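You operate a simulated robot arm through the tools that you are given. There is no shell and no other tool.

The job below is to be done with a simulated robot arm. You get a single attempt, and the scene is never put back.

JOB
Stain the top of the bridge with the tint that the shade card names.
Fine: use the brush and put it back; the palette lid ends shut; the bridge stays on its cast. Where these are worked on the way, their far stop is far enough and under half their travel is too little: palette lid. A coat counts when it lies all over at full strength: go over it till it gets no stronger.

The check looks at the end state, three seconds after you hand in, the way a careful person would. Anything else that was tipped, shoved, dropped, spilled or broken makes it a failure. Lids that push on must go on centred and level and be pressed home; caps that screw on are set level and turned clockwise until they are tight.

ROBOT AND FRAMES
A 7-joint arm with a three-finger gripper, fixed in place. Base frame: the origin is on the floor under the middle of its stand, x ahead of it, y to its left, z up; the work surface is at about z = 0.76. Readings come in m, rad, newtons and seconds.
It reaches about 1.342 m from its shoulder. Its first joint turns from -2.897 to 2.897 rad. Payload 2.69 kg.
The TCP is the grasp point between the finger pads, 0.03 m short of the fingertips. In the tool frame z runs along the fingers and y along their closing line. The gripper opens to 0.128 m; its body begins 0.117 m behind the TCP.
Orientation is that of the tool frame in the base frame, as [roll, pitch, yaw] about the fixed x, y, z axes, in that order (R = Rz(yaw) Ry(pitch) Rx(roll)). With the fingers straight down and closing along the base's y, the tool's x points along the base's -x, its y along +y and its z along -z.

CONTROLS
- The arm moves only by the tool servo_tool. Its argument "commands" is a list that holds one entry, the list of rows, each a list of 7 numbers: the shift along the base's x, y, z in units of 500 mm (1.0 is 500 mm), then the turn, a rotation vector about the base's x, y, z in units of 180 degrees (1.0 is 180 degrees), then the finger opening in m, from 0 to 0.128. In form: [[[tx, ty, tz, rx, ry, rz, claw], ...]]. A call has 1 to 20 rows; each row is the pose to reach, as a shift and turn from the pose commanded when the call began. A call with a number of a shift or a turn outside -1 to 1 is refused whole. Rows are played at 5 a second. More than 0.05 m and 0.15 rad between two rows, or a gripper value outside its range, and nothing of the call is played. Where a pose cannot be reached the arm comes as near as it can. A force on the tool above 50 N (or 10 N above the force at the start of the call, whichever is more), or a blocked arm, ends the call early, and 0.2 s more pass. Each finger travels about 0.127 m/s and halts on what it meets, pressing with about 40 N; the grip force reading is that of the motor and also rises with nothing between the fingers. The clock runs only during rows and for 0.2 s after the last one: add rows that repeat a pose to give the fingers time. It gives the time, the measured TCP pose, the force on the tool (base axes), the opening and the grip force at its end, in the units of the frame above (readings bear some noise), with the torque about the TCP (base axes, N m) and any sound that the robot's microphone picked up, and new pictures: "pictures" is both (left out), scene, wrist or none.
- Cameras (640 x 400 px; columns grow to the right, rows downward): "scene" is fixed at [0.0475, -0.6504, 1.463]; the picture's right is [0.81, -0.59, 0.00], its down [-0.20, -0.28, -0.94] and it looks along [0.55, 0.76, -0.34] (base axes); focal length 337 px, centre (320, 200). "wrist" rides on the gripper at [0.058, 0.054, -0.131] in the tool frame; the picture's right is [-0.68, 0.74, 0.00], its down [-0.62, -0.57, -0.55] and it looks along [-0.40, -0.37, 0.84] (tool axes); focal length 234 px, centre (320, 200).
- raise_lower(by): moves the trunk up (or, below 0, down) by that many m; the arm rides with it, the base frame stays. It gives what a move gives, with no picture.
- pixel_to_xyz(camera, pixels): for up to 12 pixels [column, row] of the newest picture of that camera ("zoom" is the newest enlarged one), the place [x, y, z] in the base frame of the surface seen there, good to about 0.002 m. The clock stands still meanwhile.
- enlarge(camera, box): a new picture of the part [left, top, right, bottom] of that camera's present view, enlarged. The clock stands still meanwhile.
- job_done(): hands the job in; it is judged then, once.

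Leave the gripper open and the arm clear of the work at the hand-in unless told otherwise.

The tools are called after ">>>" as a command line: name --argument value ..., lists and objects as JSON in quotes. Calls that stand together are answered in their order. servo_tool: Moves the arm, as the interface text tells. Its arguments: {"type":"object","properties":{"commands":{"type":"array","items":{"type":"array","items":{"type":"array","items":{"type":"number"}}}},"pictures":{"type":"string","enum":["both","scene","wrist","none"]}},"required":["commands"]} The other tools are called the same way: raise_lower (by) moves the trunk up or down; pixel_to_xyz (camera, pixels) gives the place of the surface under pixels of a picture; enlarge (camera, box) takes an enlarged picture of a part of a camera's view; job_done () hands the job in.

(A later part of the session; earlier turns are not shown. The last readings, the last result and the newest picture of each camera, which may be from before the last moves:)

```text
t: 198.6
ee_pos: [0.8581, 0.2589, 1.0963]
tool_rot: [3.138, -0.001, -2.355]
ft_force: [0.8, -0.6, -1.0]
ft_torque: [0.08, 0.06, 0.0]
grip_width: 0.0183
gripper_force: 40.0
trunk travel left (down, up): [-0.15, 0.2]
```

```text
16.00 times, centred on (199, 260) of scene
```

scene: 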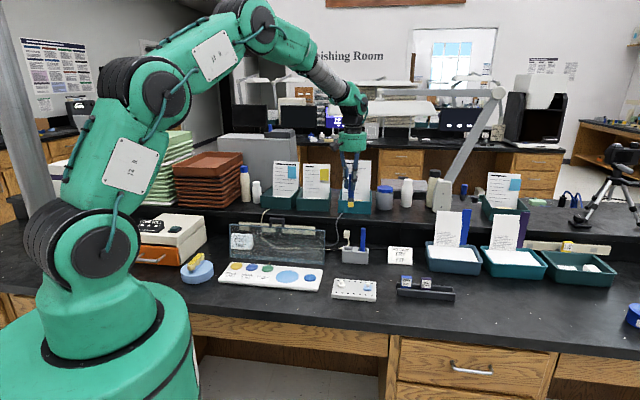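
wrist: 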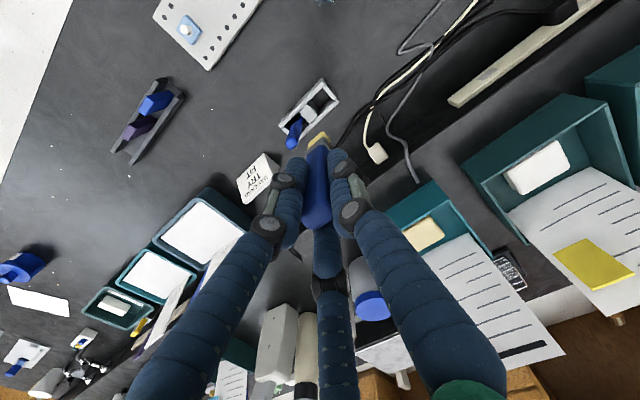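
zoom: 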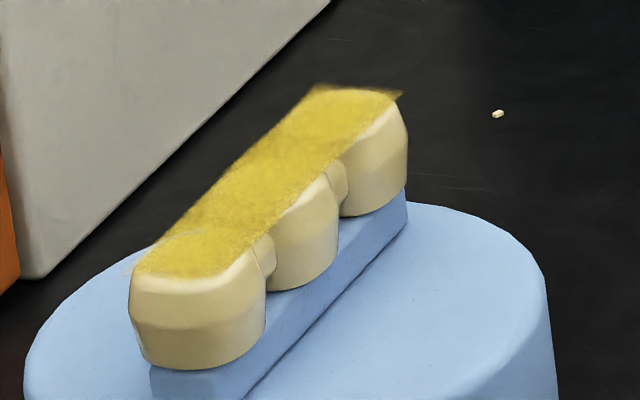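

Before descending, I notice in this unobstructed view that tooth 1's left/front corner of the film looks greyish. I'll enlarge it further.

>>> enlarge --camera "scene" --box '[185, 256, 201, 266]'

>>> enlarge --camera "scene" --box '[192, 250, 208, 260]'

```text
16.00 times, centred on (193, 261) of scene
```

zoom: 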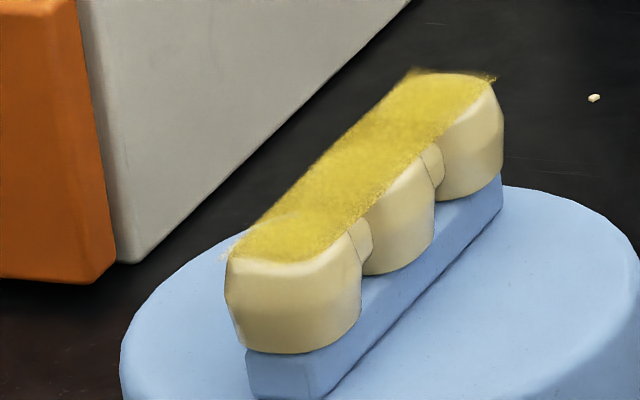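

```text
16.00 times, centred on (200, 255) of scene
```

zoom: 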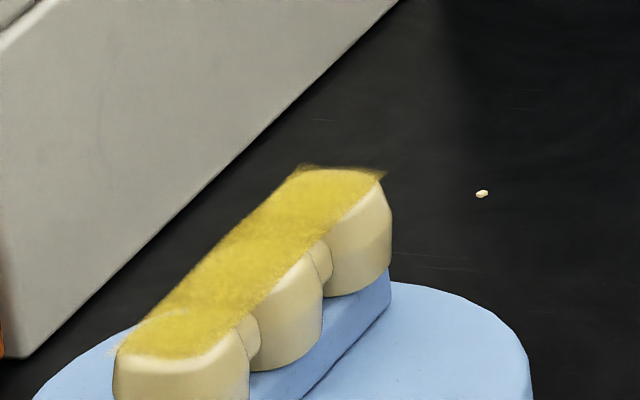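

The grey tone there is again the pale-blue cast behind the film; the coat over the tooth itself is solid to the edge. Next I'll check the bristle position before inserting the brush in the slot.

>>> enlarge --camera "scene" --box '[336, 186, 368, 212]'

>>> pixel_to_xyz --camera "zoom" --pixels '[[245, 280], [275, 285], [305, 285], [315, 270], [245, 250], [310, 240], [275, 215], [275, 240], [290, 288], [250, 288], [275, 150], [240, 230]]'

```text
15.38 times, centred on (352, 199) of scene
```

zoom: 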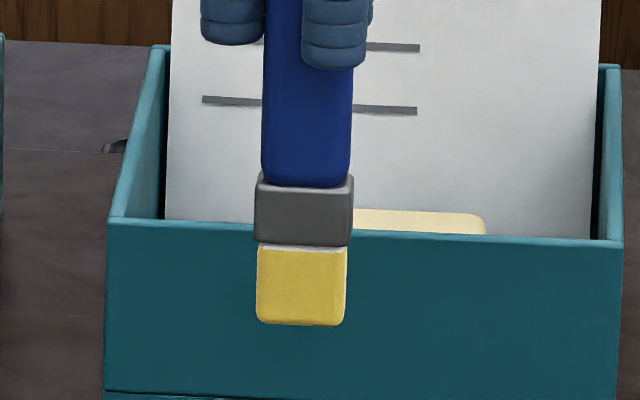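

```text
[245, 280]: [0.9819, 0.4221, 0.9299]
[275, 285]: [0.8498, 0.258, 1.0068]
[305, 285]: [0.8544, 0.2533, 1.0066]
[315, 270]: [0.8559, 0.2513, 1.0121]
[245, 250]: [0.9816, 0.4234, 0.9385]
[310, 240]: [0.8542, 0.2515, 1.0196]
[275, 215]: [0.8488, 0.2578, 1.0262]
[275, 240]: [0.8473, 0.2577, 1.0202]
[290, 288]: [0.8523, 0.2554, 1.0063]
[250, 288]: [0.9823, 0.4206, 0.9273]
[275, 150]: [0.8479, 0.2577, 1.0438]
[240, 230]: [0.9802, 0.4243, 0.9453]
```

The bristles hang straight below the TCP as they did at pick-up. I'll descend to just above the holder first and check the alignment.

>>> servo_tool --commands '[[[0, 0, -0.08, 0, 0, 0, 0.0], [0, 0, -0.16, 0, 0, 0, 0.0], [0, 0, -0.24, 0, 0, 0, 0.0], [0, 0, -0.31, 0, 0, 0, 0.0], [0, 0, -0.355, 0, 0, 0, 0.0], [0, 0, -0.355, 0, 0, 0, 0.0]]]' --pictures "both"

>>> enlarge --camera "scene" --box '[336, 225, 376, 267]'

>>> enlarge --camera "wrist" --box '[260, 80, 380, 170]'

```text
t: 200.0
ee_pos: [0.8569, 0.2588, 0.9211]
tool_rot: [-3.141, -0.001, -2.355]
ft_force: [0.3, 0.3, -0.8]
ft_torque: [0.02, 0.06, -0.02]
grip_width: 0.0184
gripper_force: 39.9
trunk travel left (down, up): [-0.15, 0.2]
```

scene: 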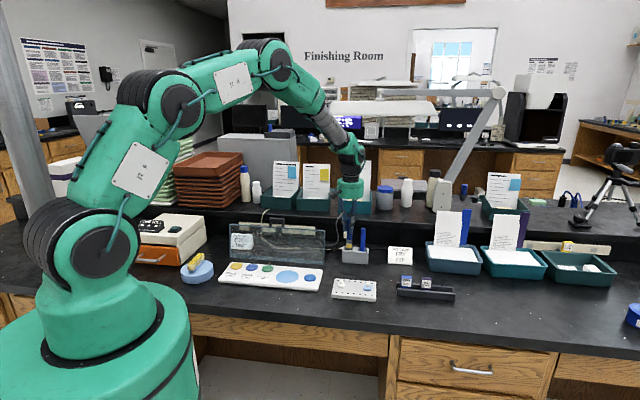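
wrist: 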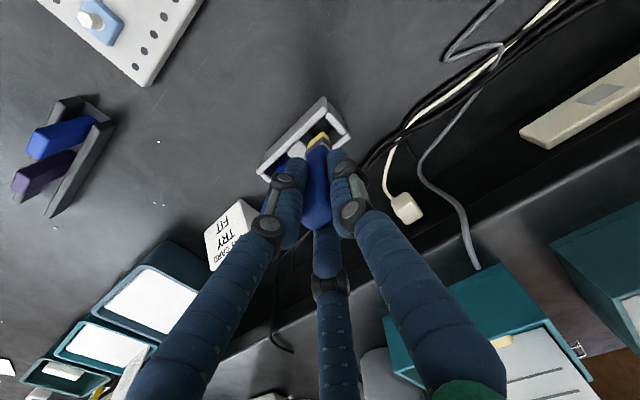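

```text
9.52 times, centred on (356, 246) of scene
```

zoom: 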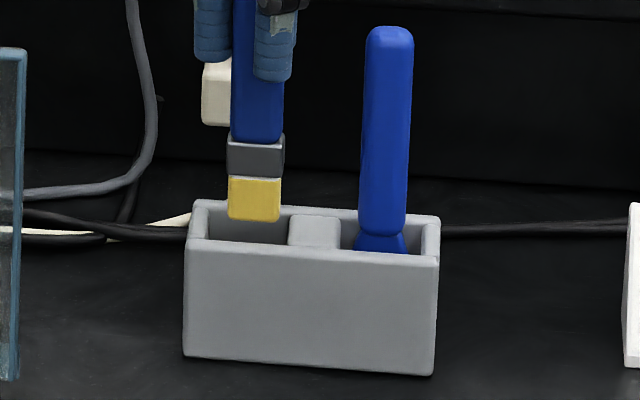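

```text
4.44 times, centred on (320, 125) of wrist
```

zoom: 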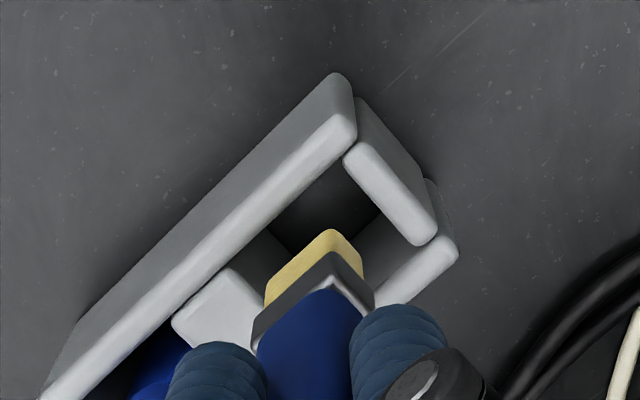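

The bristles are centred over the left slot. I'll lower slowly into it.

>>> servo_tool --commands '[[[0, 0, -0.016, 0, 0, 0, 0.0], [0, 0, -0.032, 0, 0, 0, 0.0], [0, 0, -0.048, 0, 0, 0, 0.0], [0, 0, -0.064, 0, 0, 0, 0.0], [0, 0, -0.064, 0, 0, 0, 0.0]]]' --pictures "none"

>>> servo_tool --commands '[[[0, 0, -0.014, 0, 0, 0, 0.0], [0, 0, -0.028, 0, 0, 0, 0.0], [0, 0, -0.042, 0, 0, 0, 0.0], [0, 0, -0.05, 0, 0, 0, 0.0], [0, 0, -0.05, 0, 0, 0, 0.0]]]' --pictures "scene"

>>> enlarge --camera "scene" --box '[336, 225, 376, 267]'

```text
t: 201.2
ee_pos: [0.8548, 0.2595, 0.8904]
tool_rot: [3.142, -0.002, -2.354]
ft_force: [0.3, -0.9, -0.3]
ft_torque: [-0.04, -0.04, 0.0]
grip_width: 0.0182
gripper_force: 39.8
trunk travel left (down, up): [-0.15, 0.2]
```

```text
t: 202.4
ee_pos: [0.8559, 0.2602, 0.866]
tool_rot: [3.141, 0.0, -2.355]
ft_force: [-0.3, -0.5, -0.7]
ft_torque: [-0.02, -0.01, 0.01]
grip_width: 0.0184
gripper_force: 39.8
trunk travel left (down, up): [-0.15, 0.2]
```

scene: 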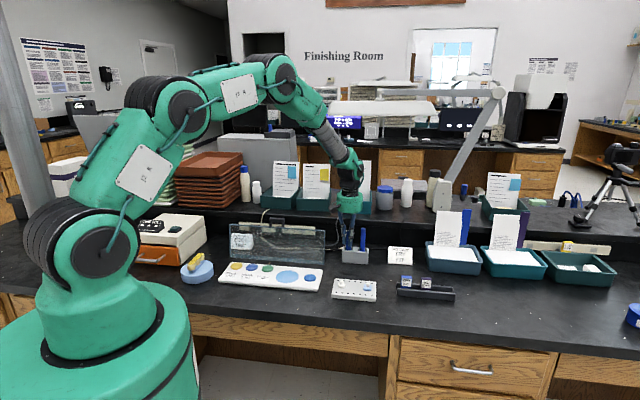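

```text
9.52 times, centred on (356, 246) of scene
```

zoom: 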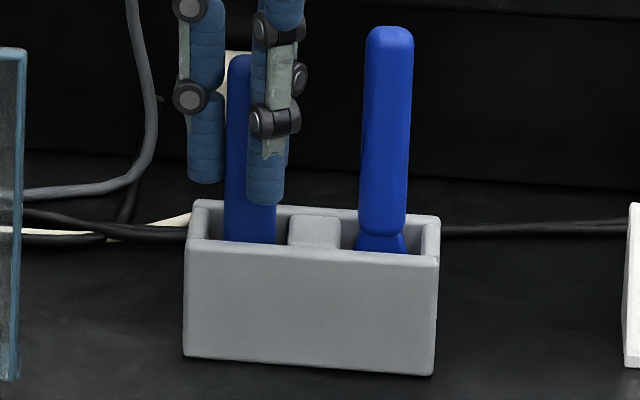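

No contact yet; 3.5 mm remains to the original depth. I'll lower it in small steps.

>>> servo_tool --commands '[[[0, 0, -0.003, 0, 0, 0, 0.0], [0, 0, -0.005, 0, 0, 0, 0.0], [0, 0, -0.005, 0, 0, 0, 0.0]]]' --pictures "none"

>>> servo_tool --commands '[[[0, 0, -0.002, 0, 0, 0, 0.0], [0, 0, -0.002, 0, 0, 0, 0.0]]]' --pictures "none"

```text
t: 203.2
ee_pos: [0.8556, 0.2603, 0.8642]
tool_rot: [-3.141, 0.0, -2.354]
ft_force: [-0.1, 0.0, 0.0]
ft_torque: [-0.03, 0.01, -0.02]
grip_width: 0.0185
gripper_force: 40.1
trunk travel left (down, up): [-0.15, 0.2]
```

```text
t: 203.8
ee_pos: [0.8563, 0.2605, 0.8611]
tool_rot: [3.142, 0.0, -2.354]
ft_force: [0.2, -0.5, -1.1]
ft_torque: [-0.01, 0.0, -0.01]
grip_width: 0.0183
gripper_force: 40.1
trunk travel left (down, up): [-0.15, 0.2]
```

No contact at 0.862 yet. I'll continue in 1 mm steps until the brush rests on the slot floor.

>>> servo_tool --commands '[[[0, 0, -0.002, 0, 0, 0, 0.0], [0, 0, -0.002, 0, 0, 0, 0.0]]]' --pictures "none"

>>> servo_tool --commands '[[[0, 0, -0.002, 0, 0, 0, 0.0], [0, 0, -0.002, 0, 0, 0, 0.0]]]' --pictures "none"

```text
t: 204.4
ee_pos: [0.8566, 0.2597, 0.8616]
tool_rot: [3.141, 0.001, -2.354]
ft_force: [-0.3, 1.4, 3.3]
ft_torque: [0.07, 0.14, 0.02]
grip_width: 0.0183
gripper_force: 40.6
trunk travel left (down, up): [-0.15, 0.2]
```

```text
t: 205.0
ee_pos: [0.8557, 0.2603, 0.8615]
tool_rot: [-3.14, 0.002, -2.356]
ft_force: [-2.6, -1.8, 12.9]
ft_torque: [-0.17, 0.29, 0.0]
grip_width: 0.0182
gripper_force: 39.9
trunk travel left (down, up): [-0.15, 0.2]
```

The brush is resting on the slot floor. I'll ease up 1 mm and open the fingers gently.

>>> servo_tool --commands '[[[0, 0, 0.002, 0, 0, 0, 0.0], [0, 0, 0.002, 0, 0, 0, 0.02], [0, 0, 0.002, 0, 0, 0, 0.03], [0, 0, 0.002, 0, 0, 0, 0.045], [0, 0, 0.002, 0, 0, 0, 0.06], [0, 0, 0.002, 0, 0, 0, 0.07], [0, 0, 0.002, 0, 0, 0, 0.07]]]' --pictures "both"

>>> enlarge --camera "scene" --box '[336, 225, 376, 267]'

```text
t: 206.6
ee_pos: [0.8566, 0.2614, 0.8619]
tool_rot: [-3.141, -0.001, -2.355]
ft_force: [0.1, -0.4, -0.4]
ft_torque: [-0.01, -0.05, -0.01]
grip_width: 0.0699
gripper_force: 0.1
trunk travel left (down, up): [-0.15, 0.2]
```

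scene: 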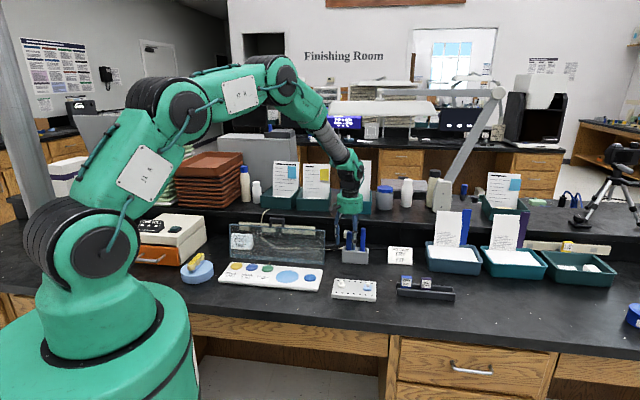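
wrist: 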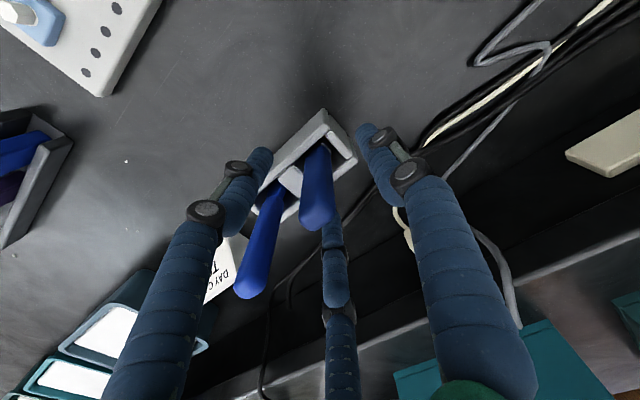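

```text
9.52 times, centred on (356, 246) of scene
```

zoom: 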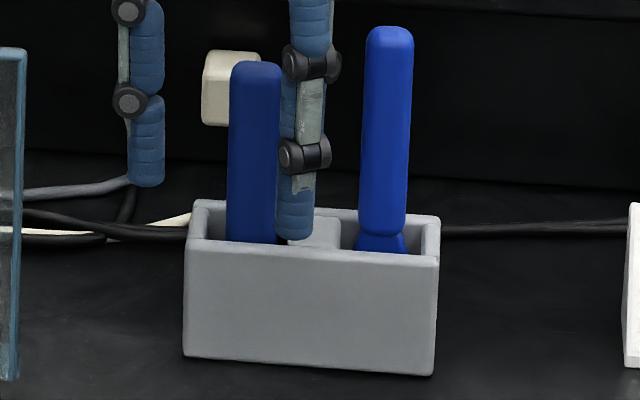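

The brush stands upright in its slot. I'll raise the gripper straight up, clear of the handles, before turning.

>>> servo_tool --commands '[[[0, 0, 0.04, 0, 0, 0, 0.07], [0, 0, 0.1, 0, 0, 0, 0.07], [0, 0, 0.18, 0, 0, 0, 0.07], [0, 0, 0.26, 0, 0, 0, 0.07], [0, 0, 0.34, 0, 0, 0, 0.07], [0, 0, 0.38, 0, 0, 0, 0.07], [0, 0, 0.38, 0, 0, 0, 0.07]]]' --pictures "both"

>>> enlarge --camera "scene" --box '[336, 225, 376, 267]'

>>> enlarge --camera "scene" --box '[205, 215, 335, 300]'

>>> pixel_to_xyz --camera "zoom" --pixels '[[130, 50], [590, 100], [350, 60], [340, 15], [370, 25], [120, 175], [575, 215]]'

```text
t: 208.2
ee_pos: [0.8559, 0.2573, 1.051]
tool_rot: [3.141, 0.002, -2.354]
ft_force: [0.3, 0.2, -0.1]
ft_torque: [0.0, 0.0, 0.01]
grip_width: 0.0702
gripper_force: 0.1
trunk travel left (down, up): [-0.15, 0.2]
```

scene: 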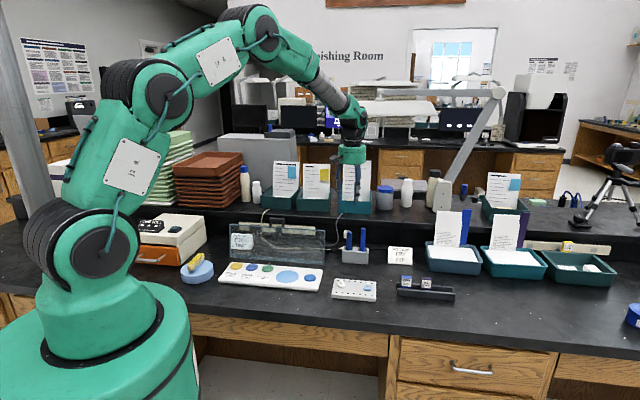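
wrist: 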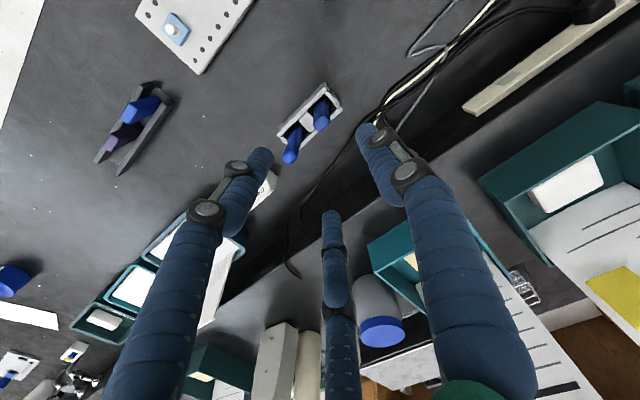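

```text
9.52 times, centred on (356, 246) of scene
```

zoom: 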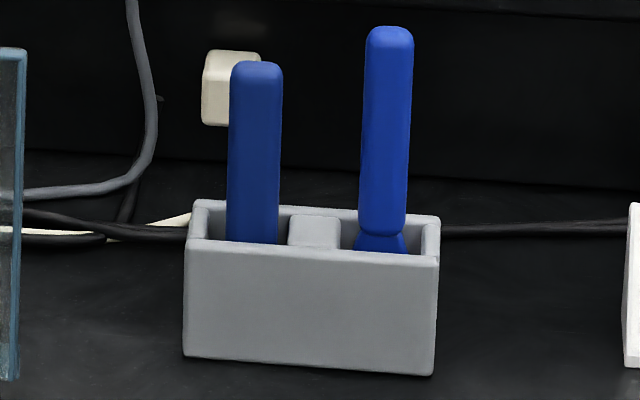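

```text
4.71 times, centred on (270, 258) of scene
```

zoom: 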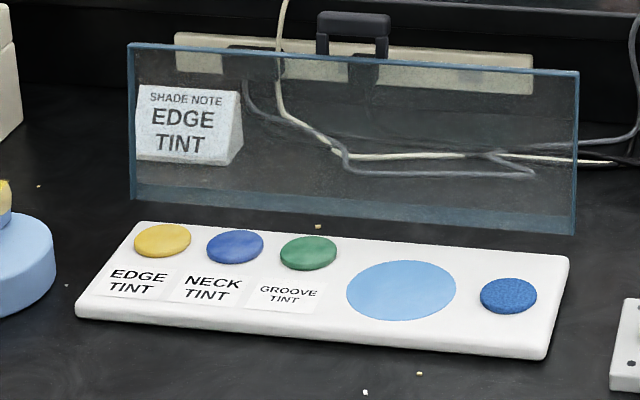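

```text
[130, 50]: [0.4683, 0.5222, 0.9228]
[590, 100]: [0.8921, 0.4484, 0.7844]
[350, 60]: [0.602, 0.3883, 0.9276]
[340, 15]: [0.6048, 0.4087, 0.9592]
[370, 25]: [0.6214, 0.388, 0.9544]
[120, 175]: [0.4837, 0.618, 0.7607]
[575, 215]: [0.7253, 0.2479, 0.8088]
```

The brush is back in its slot, upright. The lid leans back about 6° past vertical (top edge v 0.700, z 0.928). To close it gently I'll straddle its top edge, right of the handle, with one finger behind and two in front, and lower it in a controlled way. First I'll turn and move above that spot.

>>> servo_tool --commands '[[[-0.031, 0.009, 0.02, 0, 0, -0.042, 0.05], [-0.0625, 0.0183, 0.04, 0, 0, -0.083, 0.05], [-0.0938, 0.0275, 0.04, 0, 0, -0.125, 0.05], [-0.1251, 0.0366, 0.04, 0, 0, -0.167, 0.05], [-0.1563, 0.0458, 0.04, 0, 0, -0.208, 0.05], [-0.1876, 0.0549, 0.04, 0, 0, -0.25, 0.05], [-0.2189, 0.0641, 0.04, 0, 0, -0.292, 0.05], [-0.2501, 0.0732, 0.04, 0, 0, -0.333, 0.05], [-0.2814, 0.0824, 0.04, 0, 0, -0.375, 0.05], [-0.3127, 0.0915, 0.02, 0, 0, -0.417, 0.05], [-0.344, 0.1007, 0, 0, 0, -0.458, 0.05], [-0.3752, 0.1098, 0, 0, 0, -0.5, 0.05], [-0.3752, 0.1098, 0, 0, 0, -0.5, 0.05]]]' --pictures "both"

>>> enlarge --camera "scene" --box '[225, 170, 345, 270]'

```text
t: 211.0
ee_pos: [0.667, 0.3161, 1.052]
tool_rot: [-3.14, 0.001, 2.356]
ft_force: [0.7, 0.0, 0.2]
ft_torque: [-0.02, -0.02, 0.01]
grip_width: 0.05
gripper_force: 0.0
trunk travel left (down, up): [-0.15, 0.2]
```

scene: 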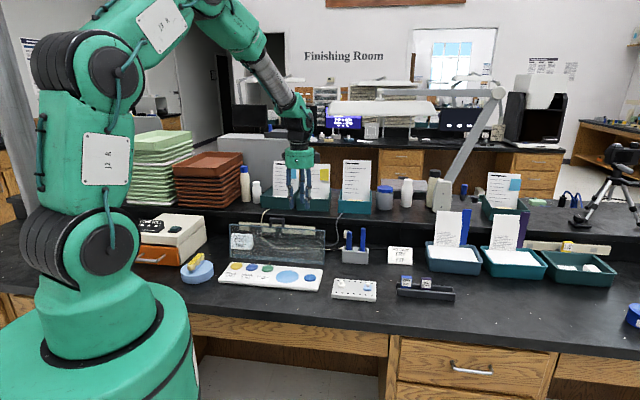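
wrist: 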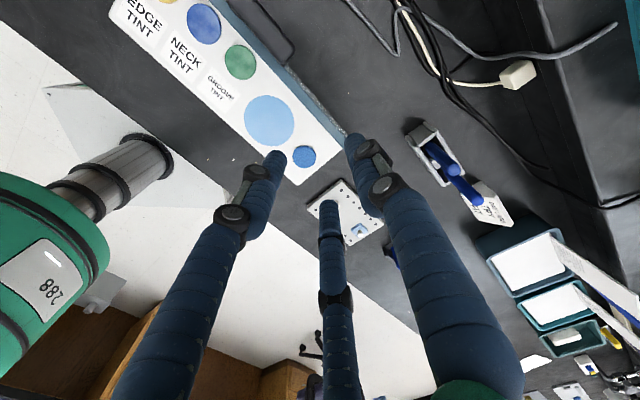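

```text
4.00 times, centred on (285, 220) of scene
```

zoom: 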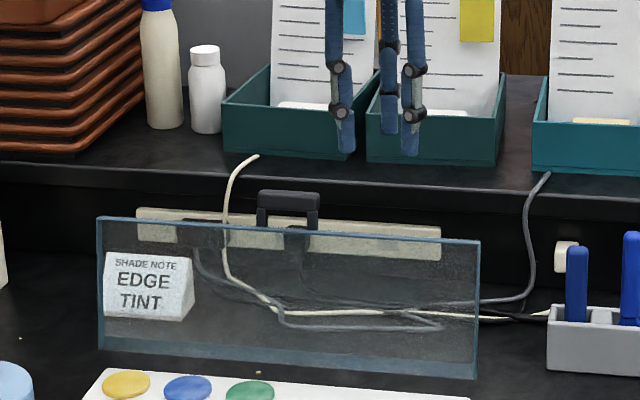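

The fingers are above the lid's right half: two in front and one behind. I'll verify the fingertip positions relative to the lid edge.

>>> pixel_to_xyz --camera "zoom" --pixels '[[346, 148], [411, 150], [390, 128], [350, 230], [410, 236], [470, 243], [410, 300], [300, 195]]'

```text
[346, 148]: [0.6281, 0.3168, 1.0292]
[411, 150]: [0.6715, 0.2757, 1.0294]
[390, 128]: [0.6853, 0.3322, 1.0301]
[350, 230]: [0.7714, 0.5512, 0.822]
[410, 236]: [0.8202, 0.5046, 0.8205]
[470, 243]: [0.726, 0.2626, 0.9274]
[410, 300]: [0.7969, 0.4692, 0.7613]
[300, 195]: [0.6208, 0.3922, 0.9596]
```

The fingertips measure as planned: rear finger face at v 0.720, front fingers' rear faces at about 0.687, and the lid's top edge between them at 0.699–0.711. I'll descend to straddle it.

>>> servo_tool --commands '[[[0, 0, -0.06, 0, 0, 0, 0.05], [0, 0, -0.12, 0, 0, 0, 0.05], [0, 0, -0.17, 0, 0, 0, 0.05], [0, 0, -0.21, 0, 0, 0, 0.05], [0, 0, -0.245, 0, 0, 0, 0.05], [0, 0, -0.272, 0, 0, 0, 0.05], [0, 0, -0.272, 0, 0, 0, 0.05]]]' --pictures "both"

>>> enlarge --camera "scene" --box '[225, 190, 345, 290]'

```text
t: 212.6
ee_pos: [0.6661, 0.314, 0.9157]
tool_rot: [3.14, -0.001, 2.357]
ft_force: [0.7, 0.2, -0.4]
ft_torque: [-0.02, 0.01, -0.02]
grip_width: 0.0503
gripper_force: 0.0
trunk travel left (down, up): [-0.15, 0.2]
```

scene: 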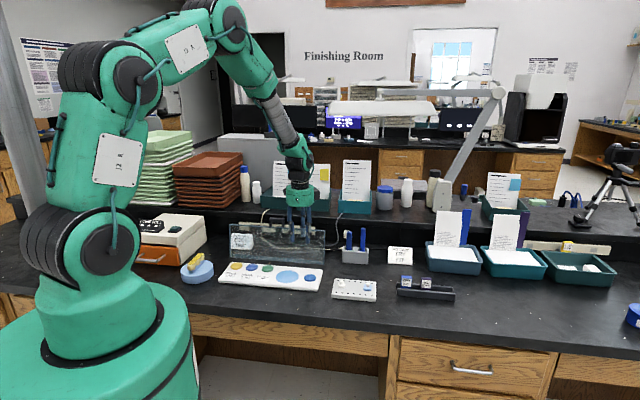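
wrist: 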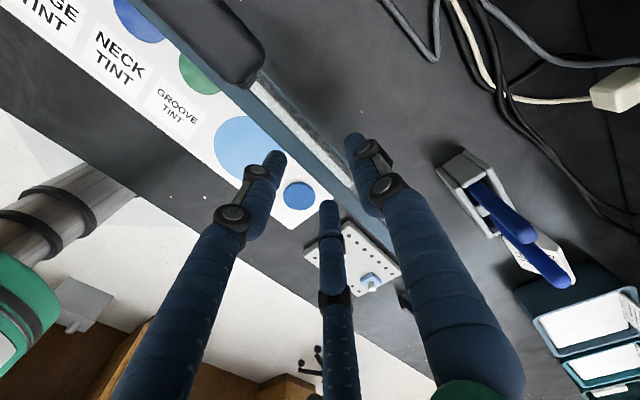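

```text
4.00 times, centred on (285, 240) of scene
```

zoom: 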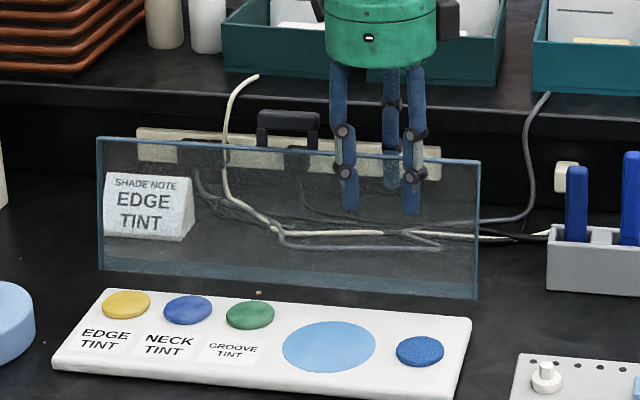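

The lid's edge is between the fingers. I'll move frontward slowly: the rear finger pulls the lid past vertical and it then leans on the two front fingers.

>>> servo_tool --commands '[[[-0.0071, -0.0071, 0, 0, 0, 0, 0.05], [-0.0141, -0.0141, 0, 0, 0, 0, 0.05], [-0.0198, -0.0198, 0, 0, 0, 0, 0.05], [-0.0255, -0.0255, 0, 0, 0, 0, 0.05], [-0.0311, -0.0311, 0, 0, 0, 0, 0.05], [-0.0368, -0.0368, 0, 0, 0, 0, 0.05], [-0.0438, -0.0438, 0, 0, 0, 0, 0.05], [-0.0509, -0.0509, 0, 0, 0, 0, 0.05], [-0.058, -0.058, 0, 0, 0, 0, 0.05], [-0.0651, -0.0651, 0, 0, 0, 0, 0.05], [-0.0651, -0.0651, 0, 0, 0, 0, 0.05]]]' --pictures "both"

>>> enlarge --camera "scene" --box '[215, 190, 345, 300]'

```text
t: 215.0
ee_pos: [0.6359, 0.2828, 0.9146]
tool_rot: [-3.14, 0.001, 2.358]
ft_force: [0.8, -0.3, 0.7]
ft_torque: [0.04, -0.01, -0.01]
grip_width: 0.0502
gripper_force: 0.3
trunk travel left (down, up): [-0.15, 0.2]
```

scene: 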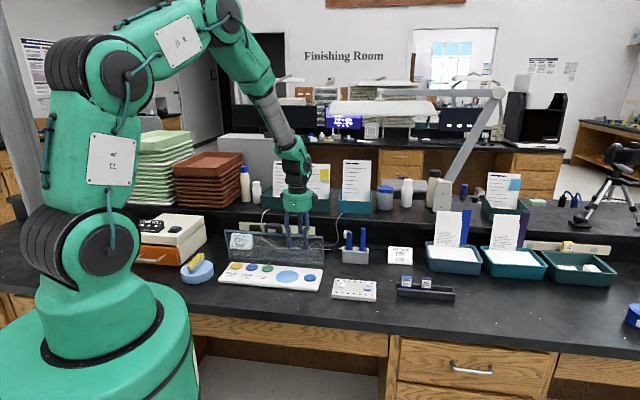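
wrist: 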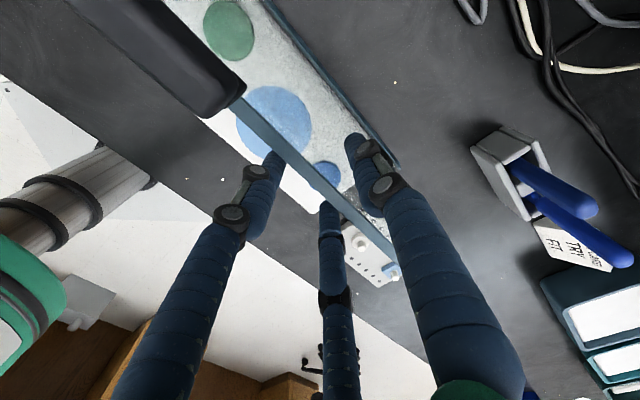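

```text
3.64 times, centred on (280, 245) of scene
```

zoom: 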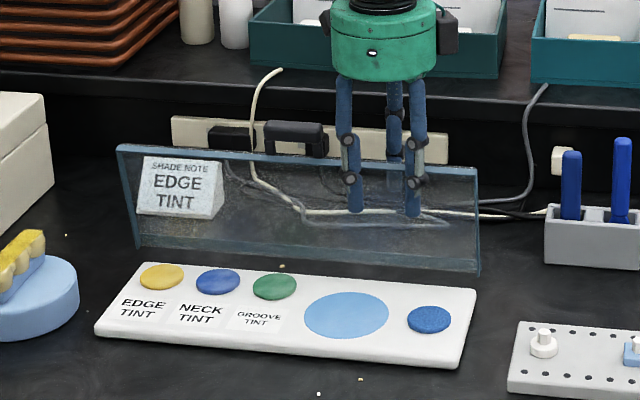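

The lid now rests on the two front fingers at about 70°. I'll keep lowering it, gradually opening the fingers so the rear one stays clear.

>>> servo_tool --commands '[[[-0.006, -0.006, -0.005, 0, 0, 0, 0.055], [-0.0113, -0.0113, -0.01, 0, 0, 0, 0.06], [-0.0184, -0.0184, -0.015, 0, 0, 0, 0.07], [-0.0255, -0.0255, -0.02, 0, 0, 0, 0.08], [-0.0325, -0.0325, -0.025, 0, 0, 0, 0.09], [-0.0396, -0.0396, -0.03, 0, 0, 0, 0.1], [-0.046, -0.046, -0.04, 0, 0, 0, 0.11], [-0.0523, -0.0523, -0.05, 0, 0, 0, 0.12], [-0.058, -0.058, -0.057, 0, 0, 0, 0.12], [-0.0636, -0.0636, -0.064, 0, 0, 0, 0.12], [-0.069, -0.069, -0.072, 0, 0, 0, 0.12], [-0.0745, -0.0745, -0.08, 0, 0, 0, 0.12], [-0.0745, -0.0745, -0.08, 0, 0, 0, 0.12]]]' --pictures "both"

>>> enlarge --camera "scene" --box '[215, 200, 345, 310]'

```text
t: 217.8
ee_pos: [0.5974, 0.2466, 0.8762]
tool_rot: [3.139, -0.002, 2.358]
ft_force: [0.7, 1.1, 0.2]
ft_torque: [0.01, -0.05, -0.04]
grip_width: 0.1209
gripper_force: 0.1
trunk travel left (down, up): [-0.15, 0.2]
```

scene: 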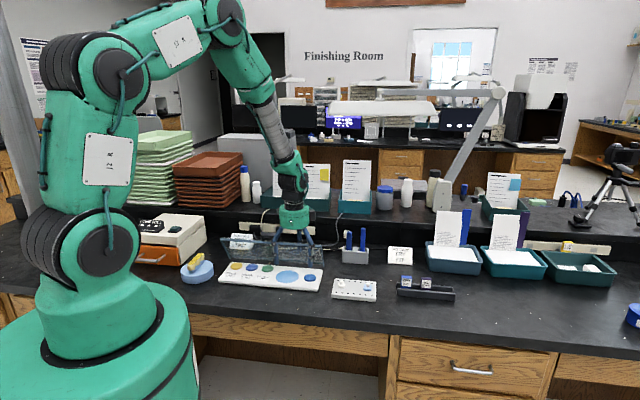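
wrist: 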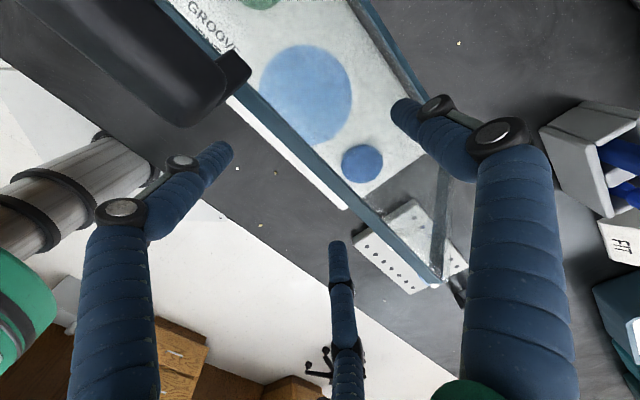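

```text
3.64 times, centred on (280, 255) of scene
```

zoom: 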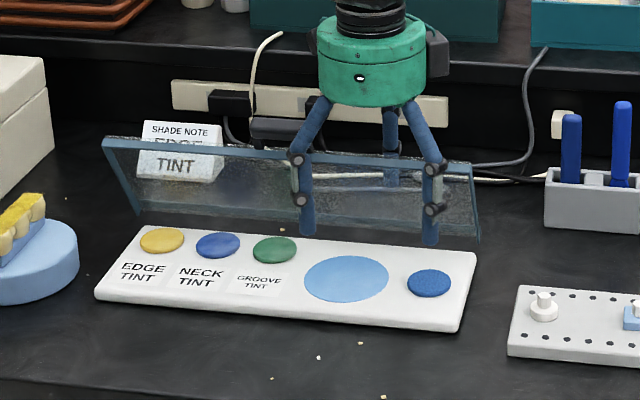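

The lid seems to hold its angle by friction and isn't quite touching the front fingers. I'll measure its front edge to know the angle.

>>> pixel_to_xyz --camera "zoom" --pixels '[[108, 150], [470, 170], [375, 165], [475, 235], [135, 210], [280, 130], [360, 160]]'

>>> pixel_to_xyz --camera "wrist" --pixels '[[340, 185], [300, 140], [265, 100], [430, 275], [405, 108], [225, 150], [338, 250]]'

```text
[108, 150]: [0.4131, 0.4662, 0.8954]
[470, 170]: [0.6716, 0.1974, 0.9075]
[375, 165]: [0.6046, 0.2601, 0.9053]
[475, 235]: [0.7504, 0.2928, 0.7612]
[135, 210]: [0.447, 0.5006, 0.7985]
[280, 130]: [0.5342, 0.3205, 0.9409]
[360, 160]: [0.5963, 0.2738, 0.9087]
```

```text
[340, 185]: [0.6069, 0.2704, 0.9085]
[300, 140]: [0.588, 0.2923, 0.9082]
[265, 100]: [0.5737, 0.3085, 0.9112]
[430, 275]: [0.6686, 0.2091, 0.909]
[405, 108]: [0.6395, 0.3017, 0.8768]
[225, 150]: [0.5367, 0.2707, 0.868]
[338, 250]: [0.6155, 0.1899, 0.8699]
```

The lid is at 57°, held by friction, and the rear finger is pushing its outer face down. I'll continue the controlled lowering until nearly shut.

>>> servo_tool --commands '[[[-0.0089, -0.0089, -0.014, 0, 0, 0, 0.12], [-0.0173, -0.0173, -0.02, 0, 0, 0, 0.12], [-0.0205, -0.0205, -0.027, 0, 0, 0, 0.12], [-0.0236, -0.0236, -0.034, 0, 0, 0, 0.12], [-0.0262, -0.0262, -0.042, 0, 0, 0, 0.12], [-0.0287, -0.0287, -0.05, 0, 0, 0, 0.12], [-0.0358, -0.0358, -0.06, 0, 0, 0, 0.12], [-0.0414, -0.0414, -0.066, 0, 0, 0, 0.12], [-0.0443, -0.0443, -0.07, 0, 0, 0, 0.12], [-0.0443, -0.0443, -0.07, 0, 0, 0, 0.12]]]' --pictures "both"

>>> enlarge --camera "scene" --box '[215, 220, 345, 320]'

```text
t: 220.0
ee_pos: [0.5763, 0.2219, 0.8401]
tool_rot: [-3.14, -0.001, 2.356]
ft_force: [-0.7, -0.6, -0.9]
ft_torque: [-0.01, 0.04, 0.0]
grip_width: 0.1201
gripper_force: 0.0
trunk travel left (down, up): [-0.15, 0.2]
```

scene: 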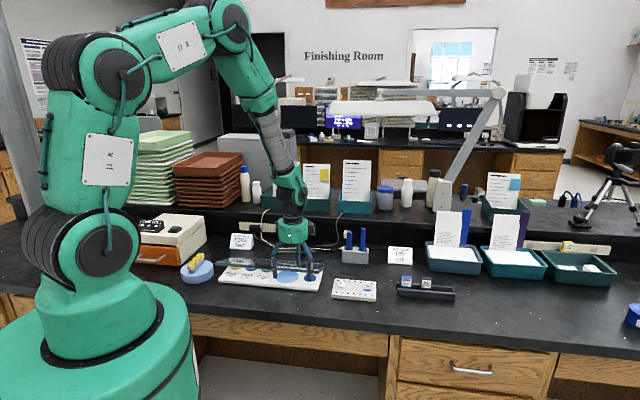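
wrist: 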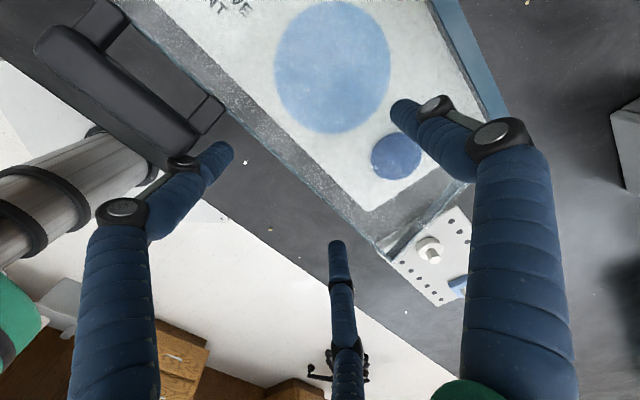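

```text
4.00 times, centred on (280, 270) of scene
```

zoom: 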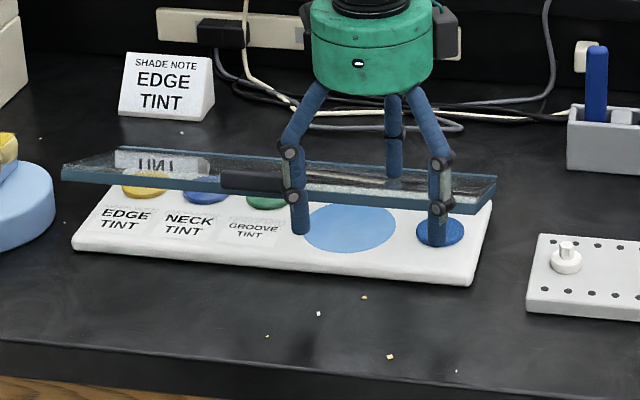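

The lid is down to about 20°. I'll keep pressing it down with the rear finger, slowly.

>>> servo_tool --commands '[[[0, 0, -0.006, 0, 0, 0, 0.12], [0, 0, -0.012, 0, 0, 0, 0.12], [0, 0, -0.016, 0, 0, 0, 0.12], [0, 0, -0.016, 0, 0, 0, 0.12]]]' --pictures "both"

>>> enlarge --camera "scene" --box '[215, 220, 345, 320]'

>>> pixel_to_xyz --camera "zoom" --pixels '[[70, 175], [485, 200], [360, 195], [120, 160], [250, 180], [298, 225], [436, 235], [393, 170]]'

```text
t: 221.0
ee_pos: [0.5762, 0.224, 0.8327]
tool_rot: [3.14, 0.0, 2.356]
ft_force: [2.8, -6.0, 3.9]
ft_torque: [0.24, -0.24, 0.28]
grip_width: 0.1207
gripper_force: 0.1
trunk travel left (down, up): [-0.15, 0.2]
```

scene: 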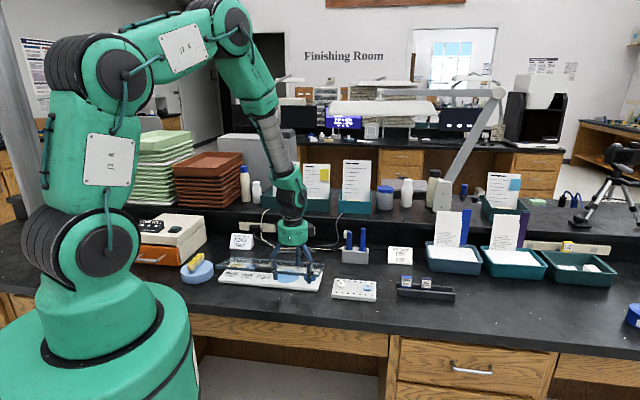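
wrist: 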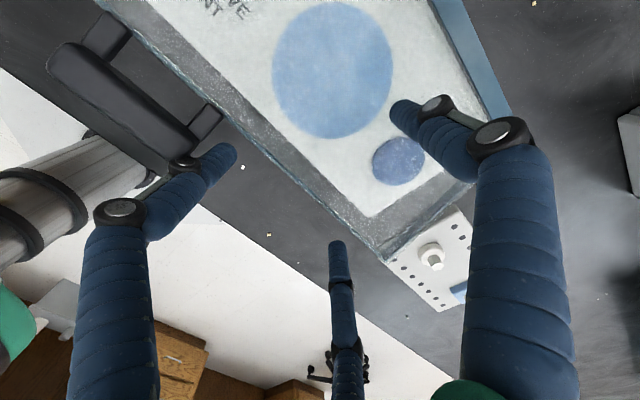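

```text
4.00 times, centred on (280, 270) of scene
```

zoom: 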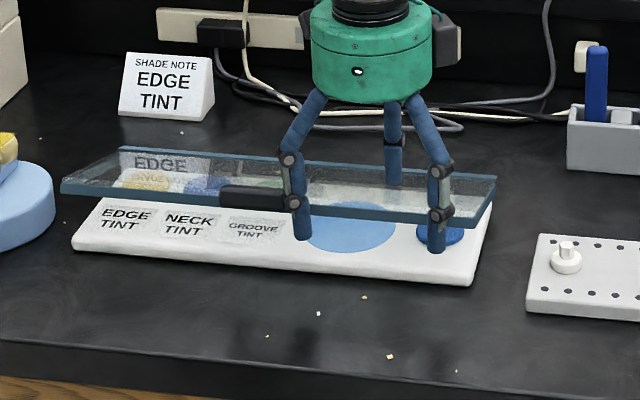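

```text
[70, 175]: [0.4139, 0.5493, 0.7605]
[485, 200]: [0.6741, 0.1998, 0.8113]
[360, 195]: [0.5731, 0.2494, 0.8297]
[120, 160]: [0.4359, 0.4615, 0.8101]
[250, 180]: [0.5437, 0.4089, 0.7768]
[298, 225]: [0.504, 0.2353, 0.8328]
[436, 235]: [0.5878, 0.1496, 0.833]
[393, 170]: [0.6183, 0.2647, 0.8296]
```

There is a sideways force of about 6 N: the left front finger is touching the end of the handle bar. I'll shift 12 mm to the right to free it, then continue lowering; the lid is at about 7° now.

>>> servo_tool --commands '[[[0.0085, -0.0085, 0, 0, 0, 0, 0.12], [0.017, -0.017, 0, 0, 0, 0, 0.12], [0.017, -0.017, 0, 0, 0, 0, 0.12]]]' --pictures "none"

>>> servo_tool --commands '[[[0, 0, -0.004, 0, 0, 0, 0.12], [0, 0, -0.008, 0, 0, 0, 0.12], [0, 0, -0.008, 0, 0, 0, 0.12]]]' --pictures "both"

>>> enlarge --camera "scene" --box '[215, 220, 345, 320]'

```text
t: 221.8
ee_pos: [0.5841, 0.2158, 0.8324]
tool_rot: [3.14, -0.001, 2.358]
ft_force: [-0.3, -0.5, 0.0]
ft_torque: [0.02, 0.05, 0.03]
grip_width: 0.1201
gripper_force: 0.1
trunk travel left (down, up): [-0.15, 0.2]
```

```text
t: 222.6
ee_pos: [0.585, 0.2137, 0.8284]
tool_rot: [-3.141, 0.0, 2.359]
ft_force: [0.5, 0.0, 0.4]
ft_torque: [0.01, -0.02, 0.01]
grip_width: 0.1202
gripper_force: 0.2
trunk travel left (down, up): [-0.15, 0.2]
```

scene: 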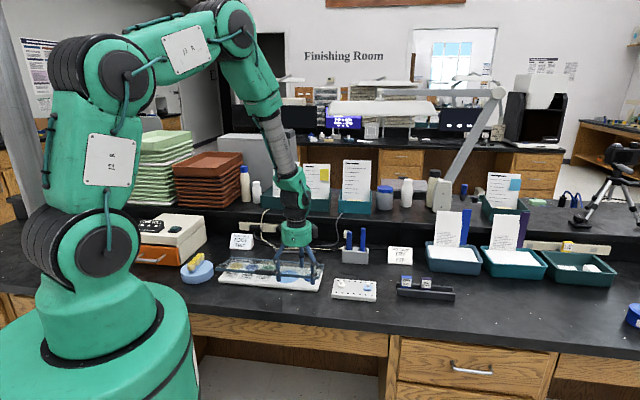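
wrist: 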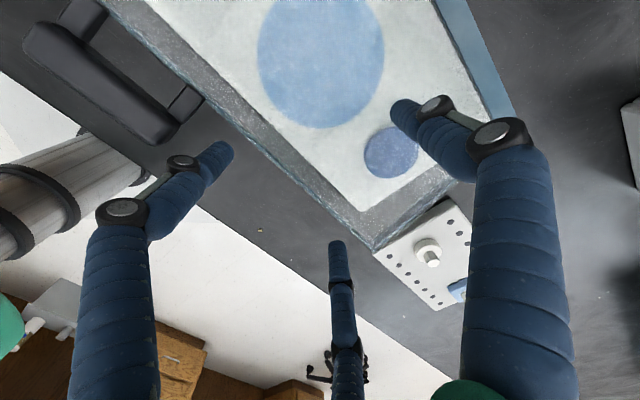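

```text
4.00 times, centred on (280, 270) of scene
```

zoom: 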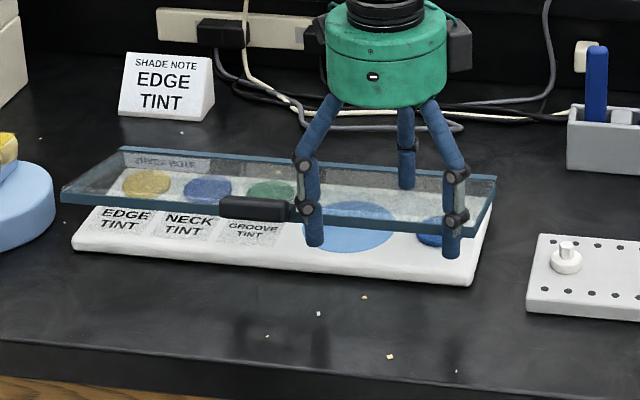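

>>> pixel_to_xyz --camera "zoom" --pixels '[[80, 195], [200, 203], [400, 218], [485, 215], [255, 207], [130, 152], [490, 185], [405, 180], [312, 240], [452, 250]]'

```text
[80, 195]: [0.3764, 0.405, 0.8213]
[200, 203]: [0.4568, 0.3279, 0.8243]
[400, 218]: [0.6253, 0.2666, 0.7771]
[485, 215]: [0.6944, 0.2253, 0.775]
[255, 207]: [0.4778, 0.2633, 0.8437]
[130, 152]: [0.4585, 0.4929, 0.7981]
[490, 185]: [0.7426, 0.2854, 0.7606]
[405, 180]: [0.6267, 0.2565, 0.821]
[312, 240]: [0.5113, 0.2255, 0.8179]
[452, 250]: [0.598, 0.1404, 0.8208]
```

With the fingers wide open the tips sit higher than nominal, so the lid is still at about 12°. I'll keep lowering step by step.

>>> servo_tool --commands '[[[0, 0, -0.006, 0, 0, 0, 0.12], [0, 0, -0.012, 0, 0, 0, 0.12], [0, 0, -0.018, 0, 0, 0, 0.12], [0, 0, -0.024, 0, 0, 0, 0.12], [0, 0, -0.024, 0, 0, 0, 0.12]]]' --pictures "scene"

>>> enlarge --camera "scene" --box '[215, 220, 345, 320]'

>>> pixel_to_xyz --camera "zoom" --pixels '[[80, 200], [200, 213], [400, 228], [130, 152], [405, 185], [312, 245], [452, 255]]'

```text
t: 223.8
ee_pos: [0.5855, 0.2151, 0.8174]
tool_rot: [3.141, 0.0, 2.358]
ft_force: [0.5, 0.0, -0.3]
ft_torque: [-0.03, -0.02, 0.03]
grip_width: 0.1199
gripper_force: 0.0
trunk travel left (down, up): [-0.15, 0.2]
```

scene: 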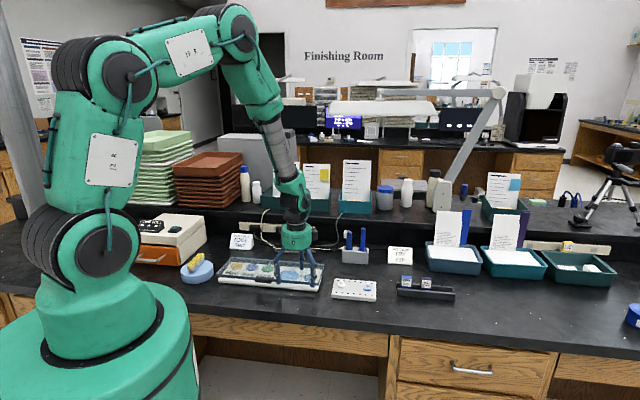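

```text
4.00 times, centred on (280, 270) of scene
```

zoom: 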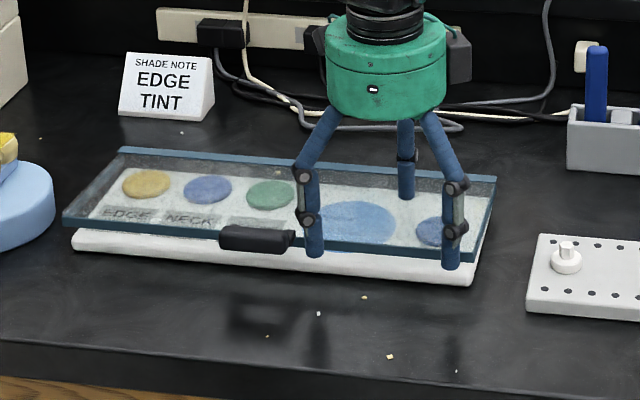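

```text
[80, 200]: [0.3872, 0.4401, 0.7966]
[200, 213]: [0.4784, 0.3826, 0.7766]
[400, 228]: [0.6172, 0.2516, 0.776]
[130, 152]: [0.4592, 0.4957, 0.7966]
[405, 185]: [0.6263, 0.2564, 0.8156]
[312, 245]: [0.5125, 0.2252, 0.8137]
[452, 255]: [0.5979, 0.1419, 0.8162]
```

Only a few degrees remain. I'll lower another 8 mm in small steps, watching the force.

>>> servo_tool --commands '[[[0, 0, -0.004, 0, 0, 0, 0.12], [0, 0, -0.008, 0, 0, 0, 0.12], [0, 0, -0.008, 0, 0, 0, 0.12]]]' --pictures "none"

>>> servo_tool --commands '[[[0, 0, -0.004, 0, 0, 0, 0.12], [0, 0, -0.008, 0, 0, 0, 0.12], [0, 0, -0.008, 0, 0, 0, 0.12]]]' --pictures "scene"

>>> enlarge --camera "scene" --box '[215, 220, 345, 320]'

```text
t: 224.6
ee_pos: [0.5846, 0.2139, 0.8135]
tool_rot: [3.14, 0.0, 2.358]
ft_force: [0.2, 0.6, 0.5]
ft_torque: [0.01, 0.02, 0.02]
grip_width: 0.1202
gripper_force: 0.4
trunk travel left (down, up): [-0.15, 0.2]
```

```text
t: 225.4
ee_pos: [0.5857, 0.2148, 0.8081]
tool_rot: [3.14, -0.002, 2.359]
ft_force: [-1.9, 3.6, 10.1]
ft_torque: [0.61, -0.53, 0.34]
grip_width: 0.1265
gripper_force: 4.6
trunk travel left (down, up): [-0.15, 0.2]
```

scene: 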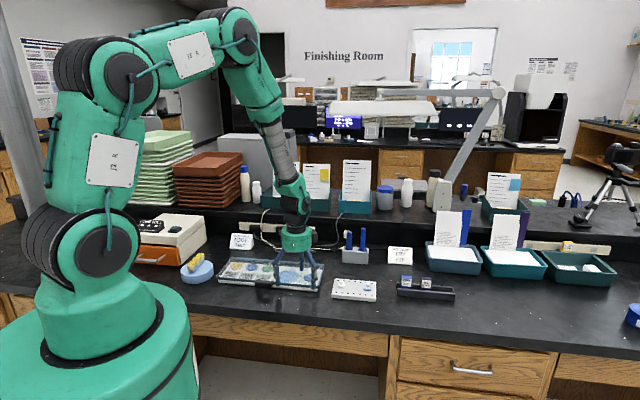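

```text
4.00 times, centred on (280, 270) of scene
```

zoom: 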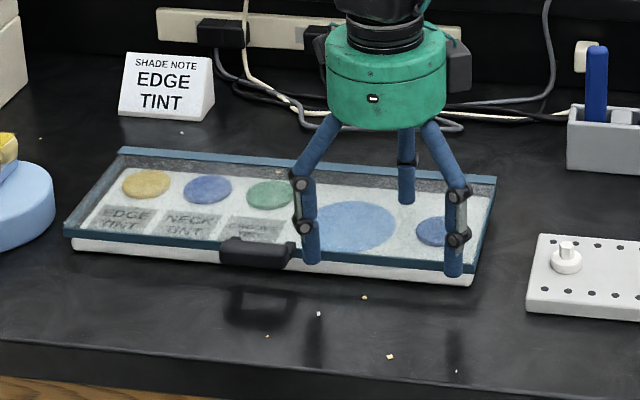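

The lid is touching down (10 N upward). I'll compare the handle and lid heights with the closed values measured at the start.

>>> pixel_to_xyz --camera "scene" --pixels '[[263, 282], [263, 284], [264, 286], [256, 285], [259, 281], [228, 283], [230, 258], [235, 283]]'

>>> enlarge --camera "scene" --box '[230, 270, 310, 320]'

```text
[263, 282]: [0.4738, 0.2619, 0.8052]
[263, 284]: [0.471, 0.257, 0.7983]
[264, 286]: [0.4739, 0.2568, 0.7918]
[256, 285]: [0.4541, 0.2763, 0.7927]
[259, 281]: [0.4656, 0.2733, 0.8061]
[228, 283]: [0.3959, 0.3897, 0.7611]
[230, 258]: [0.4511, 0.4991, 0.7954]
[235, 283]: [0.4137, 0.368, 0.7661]
```

```text
8.00 times, centred on (270, 295) of scene
```

zoom: 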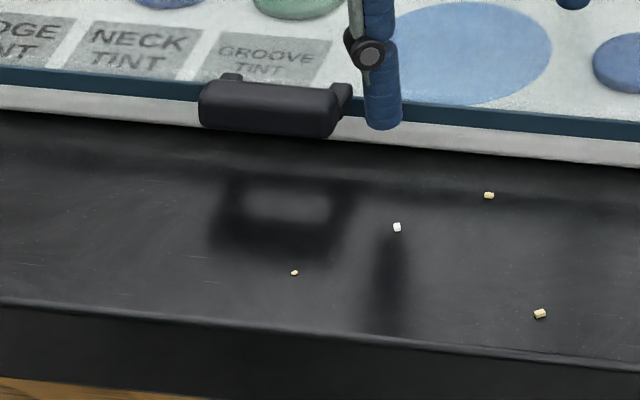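

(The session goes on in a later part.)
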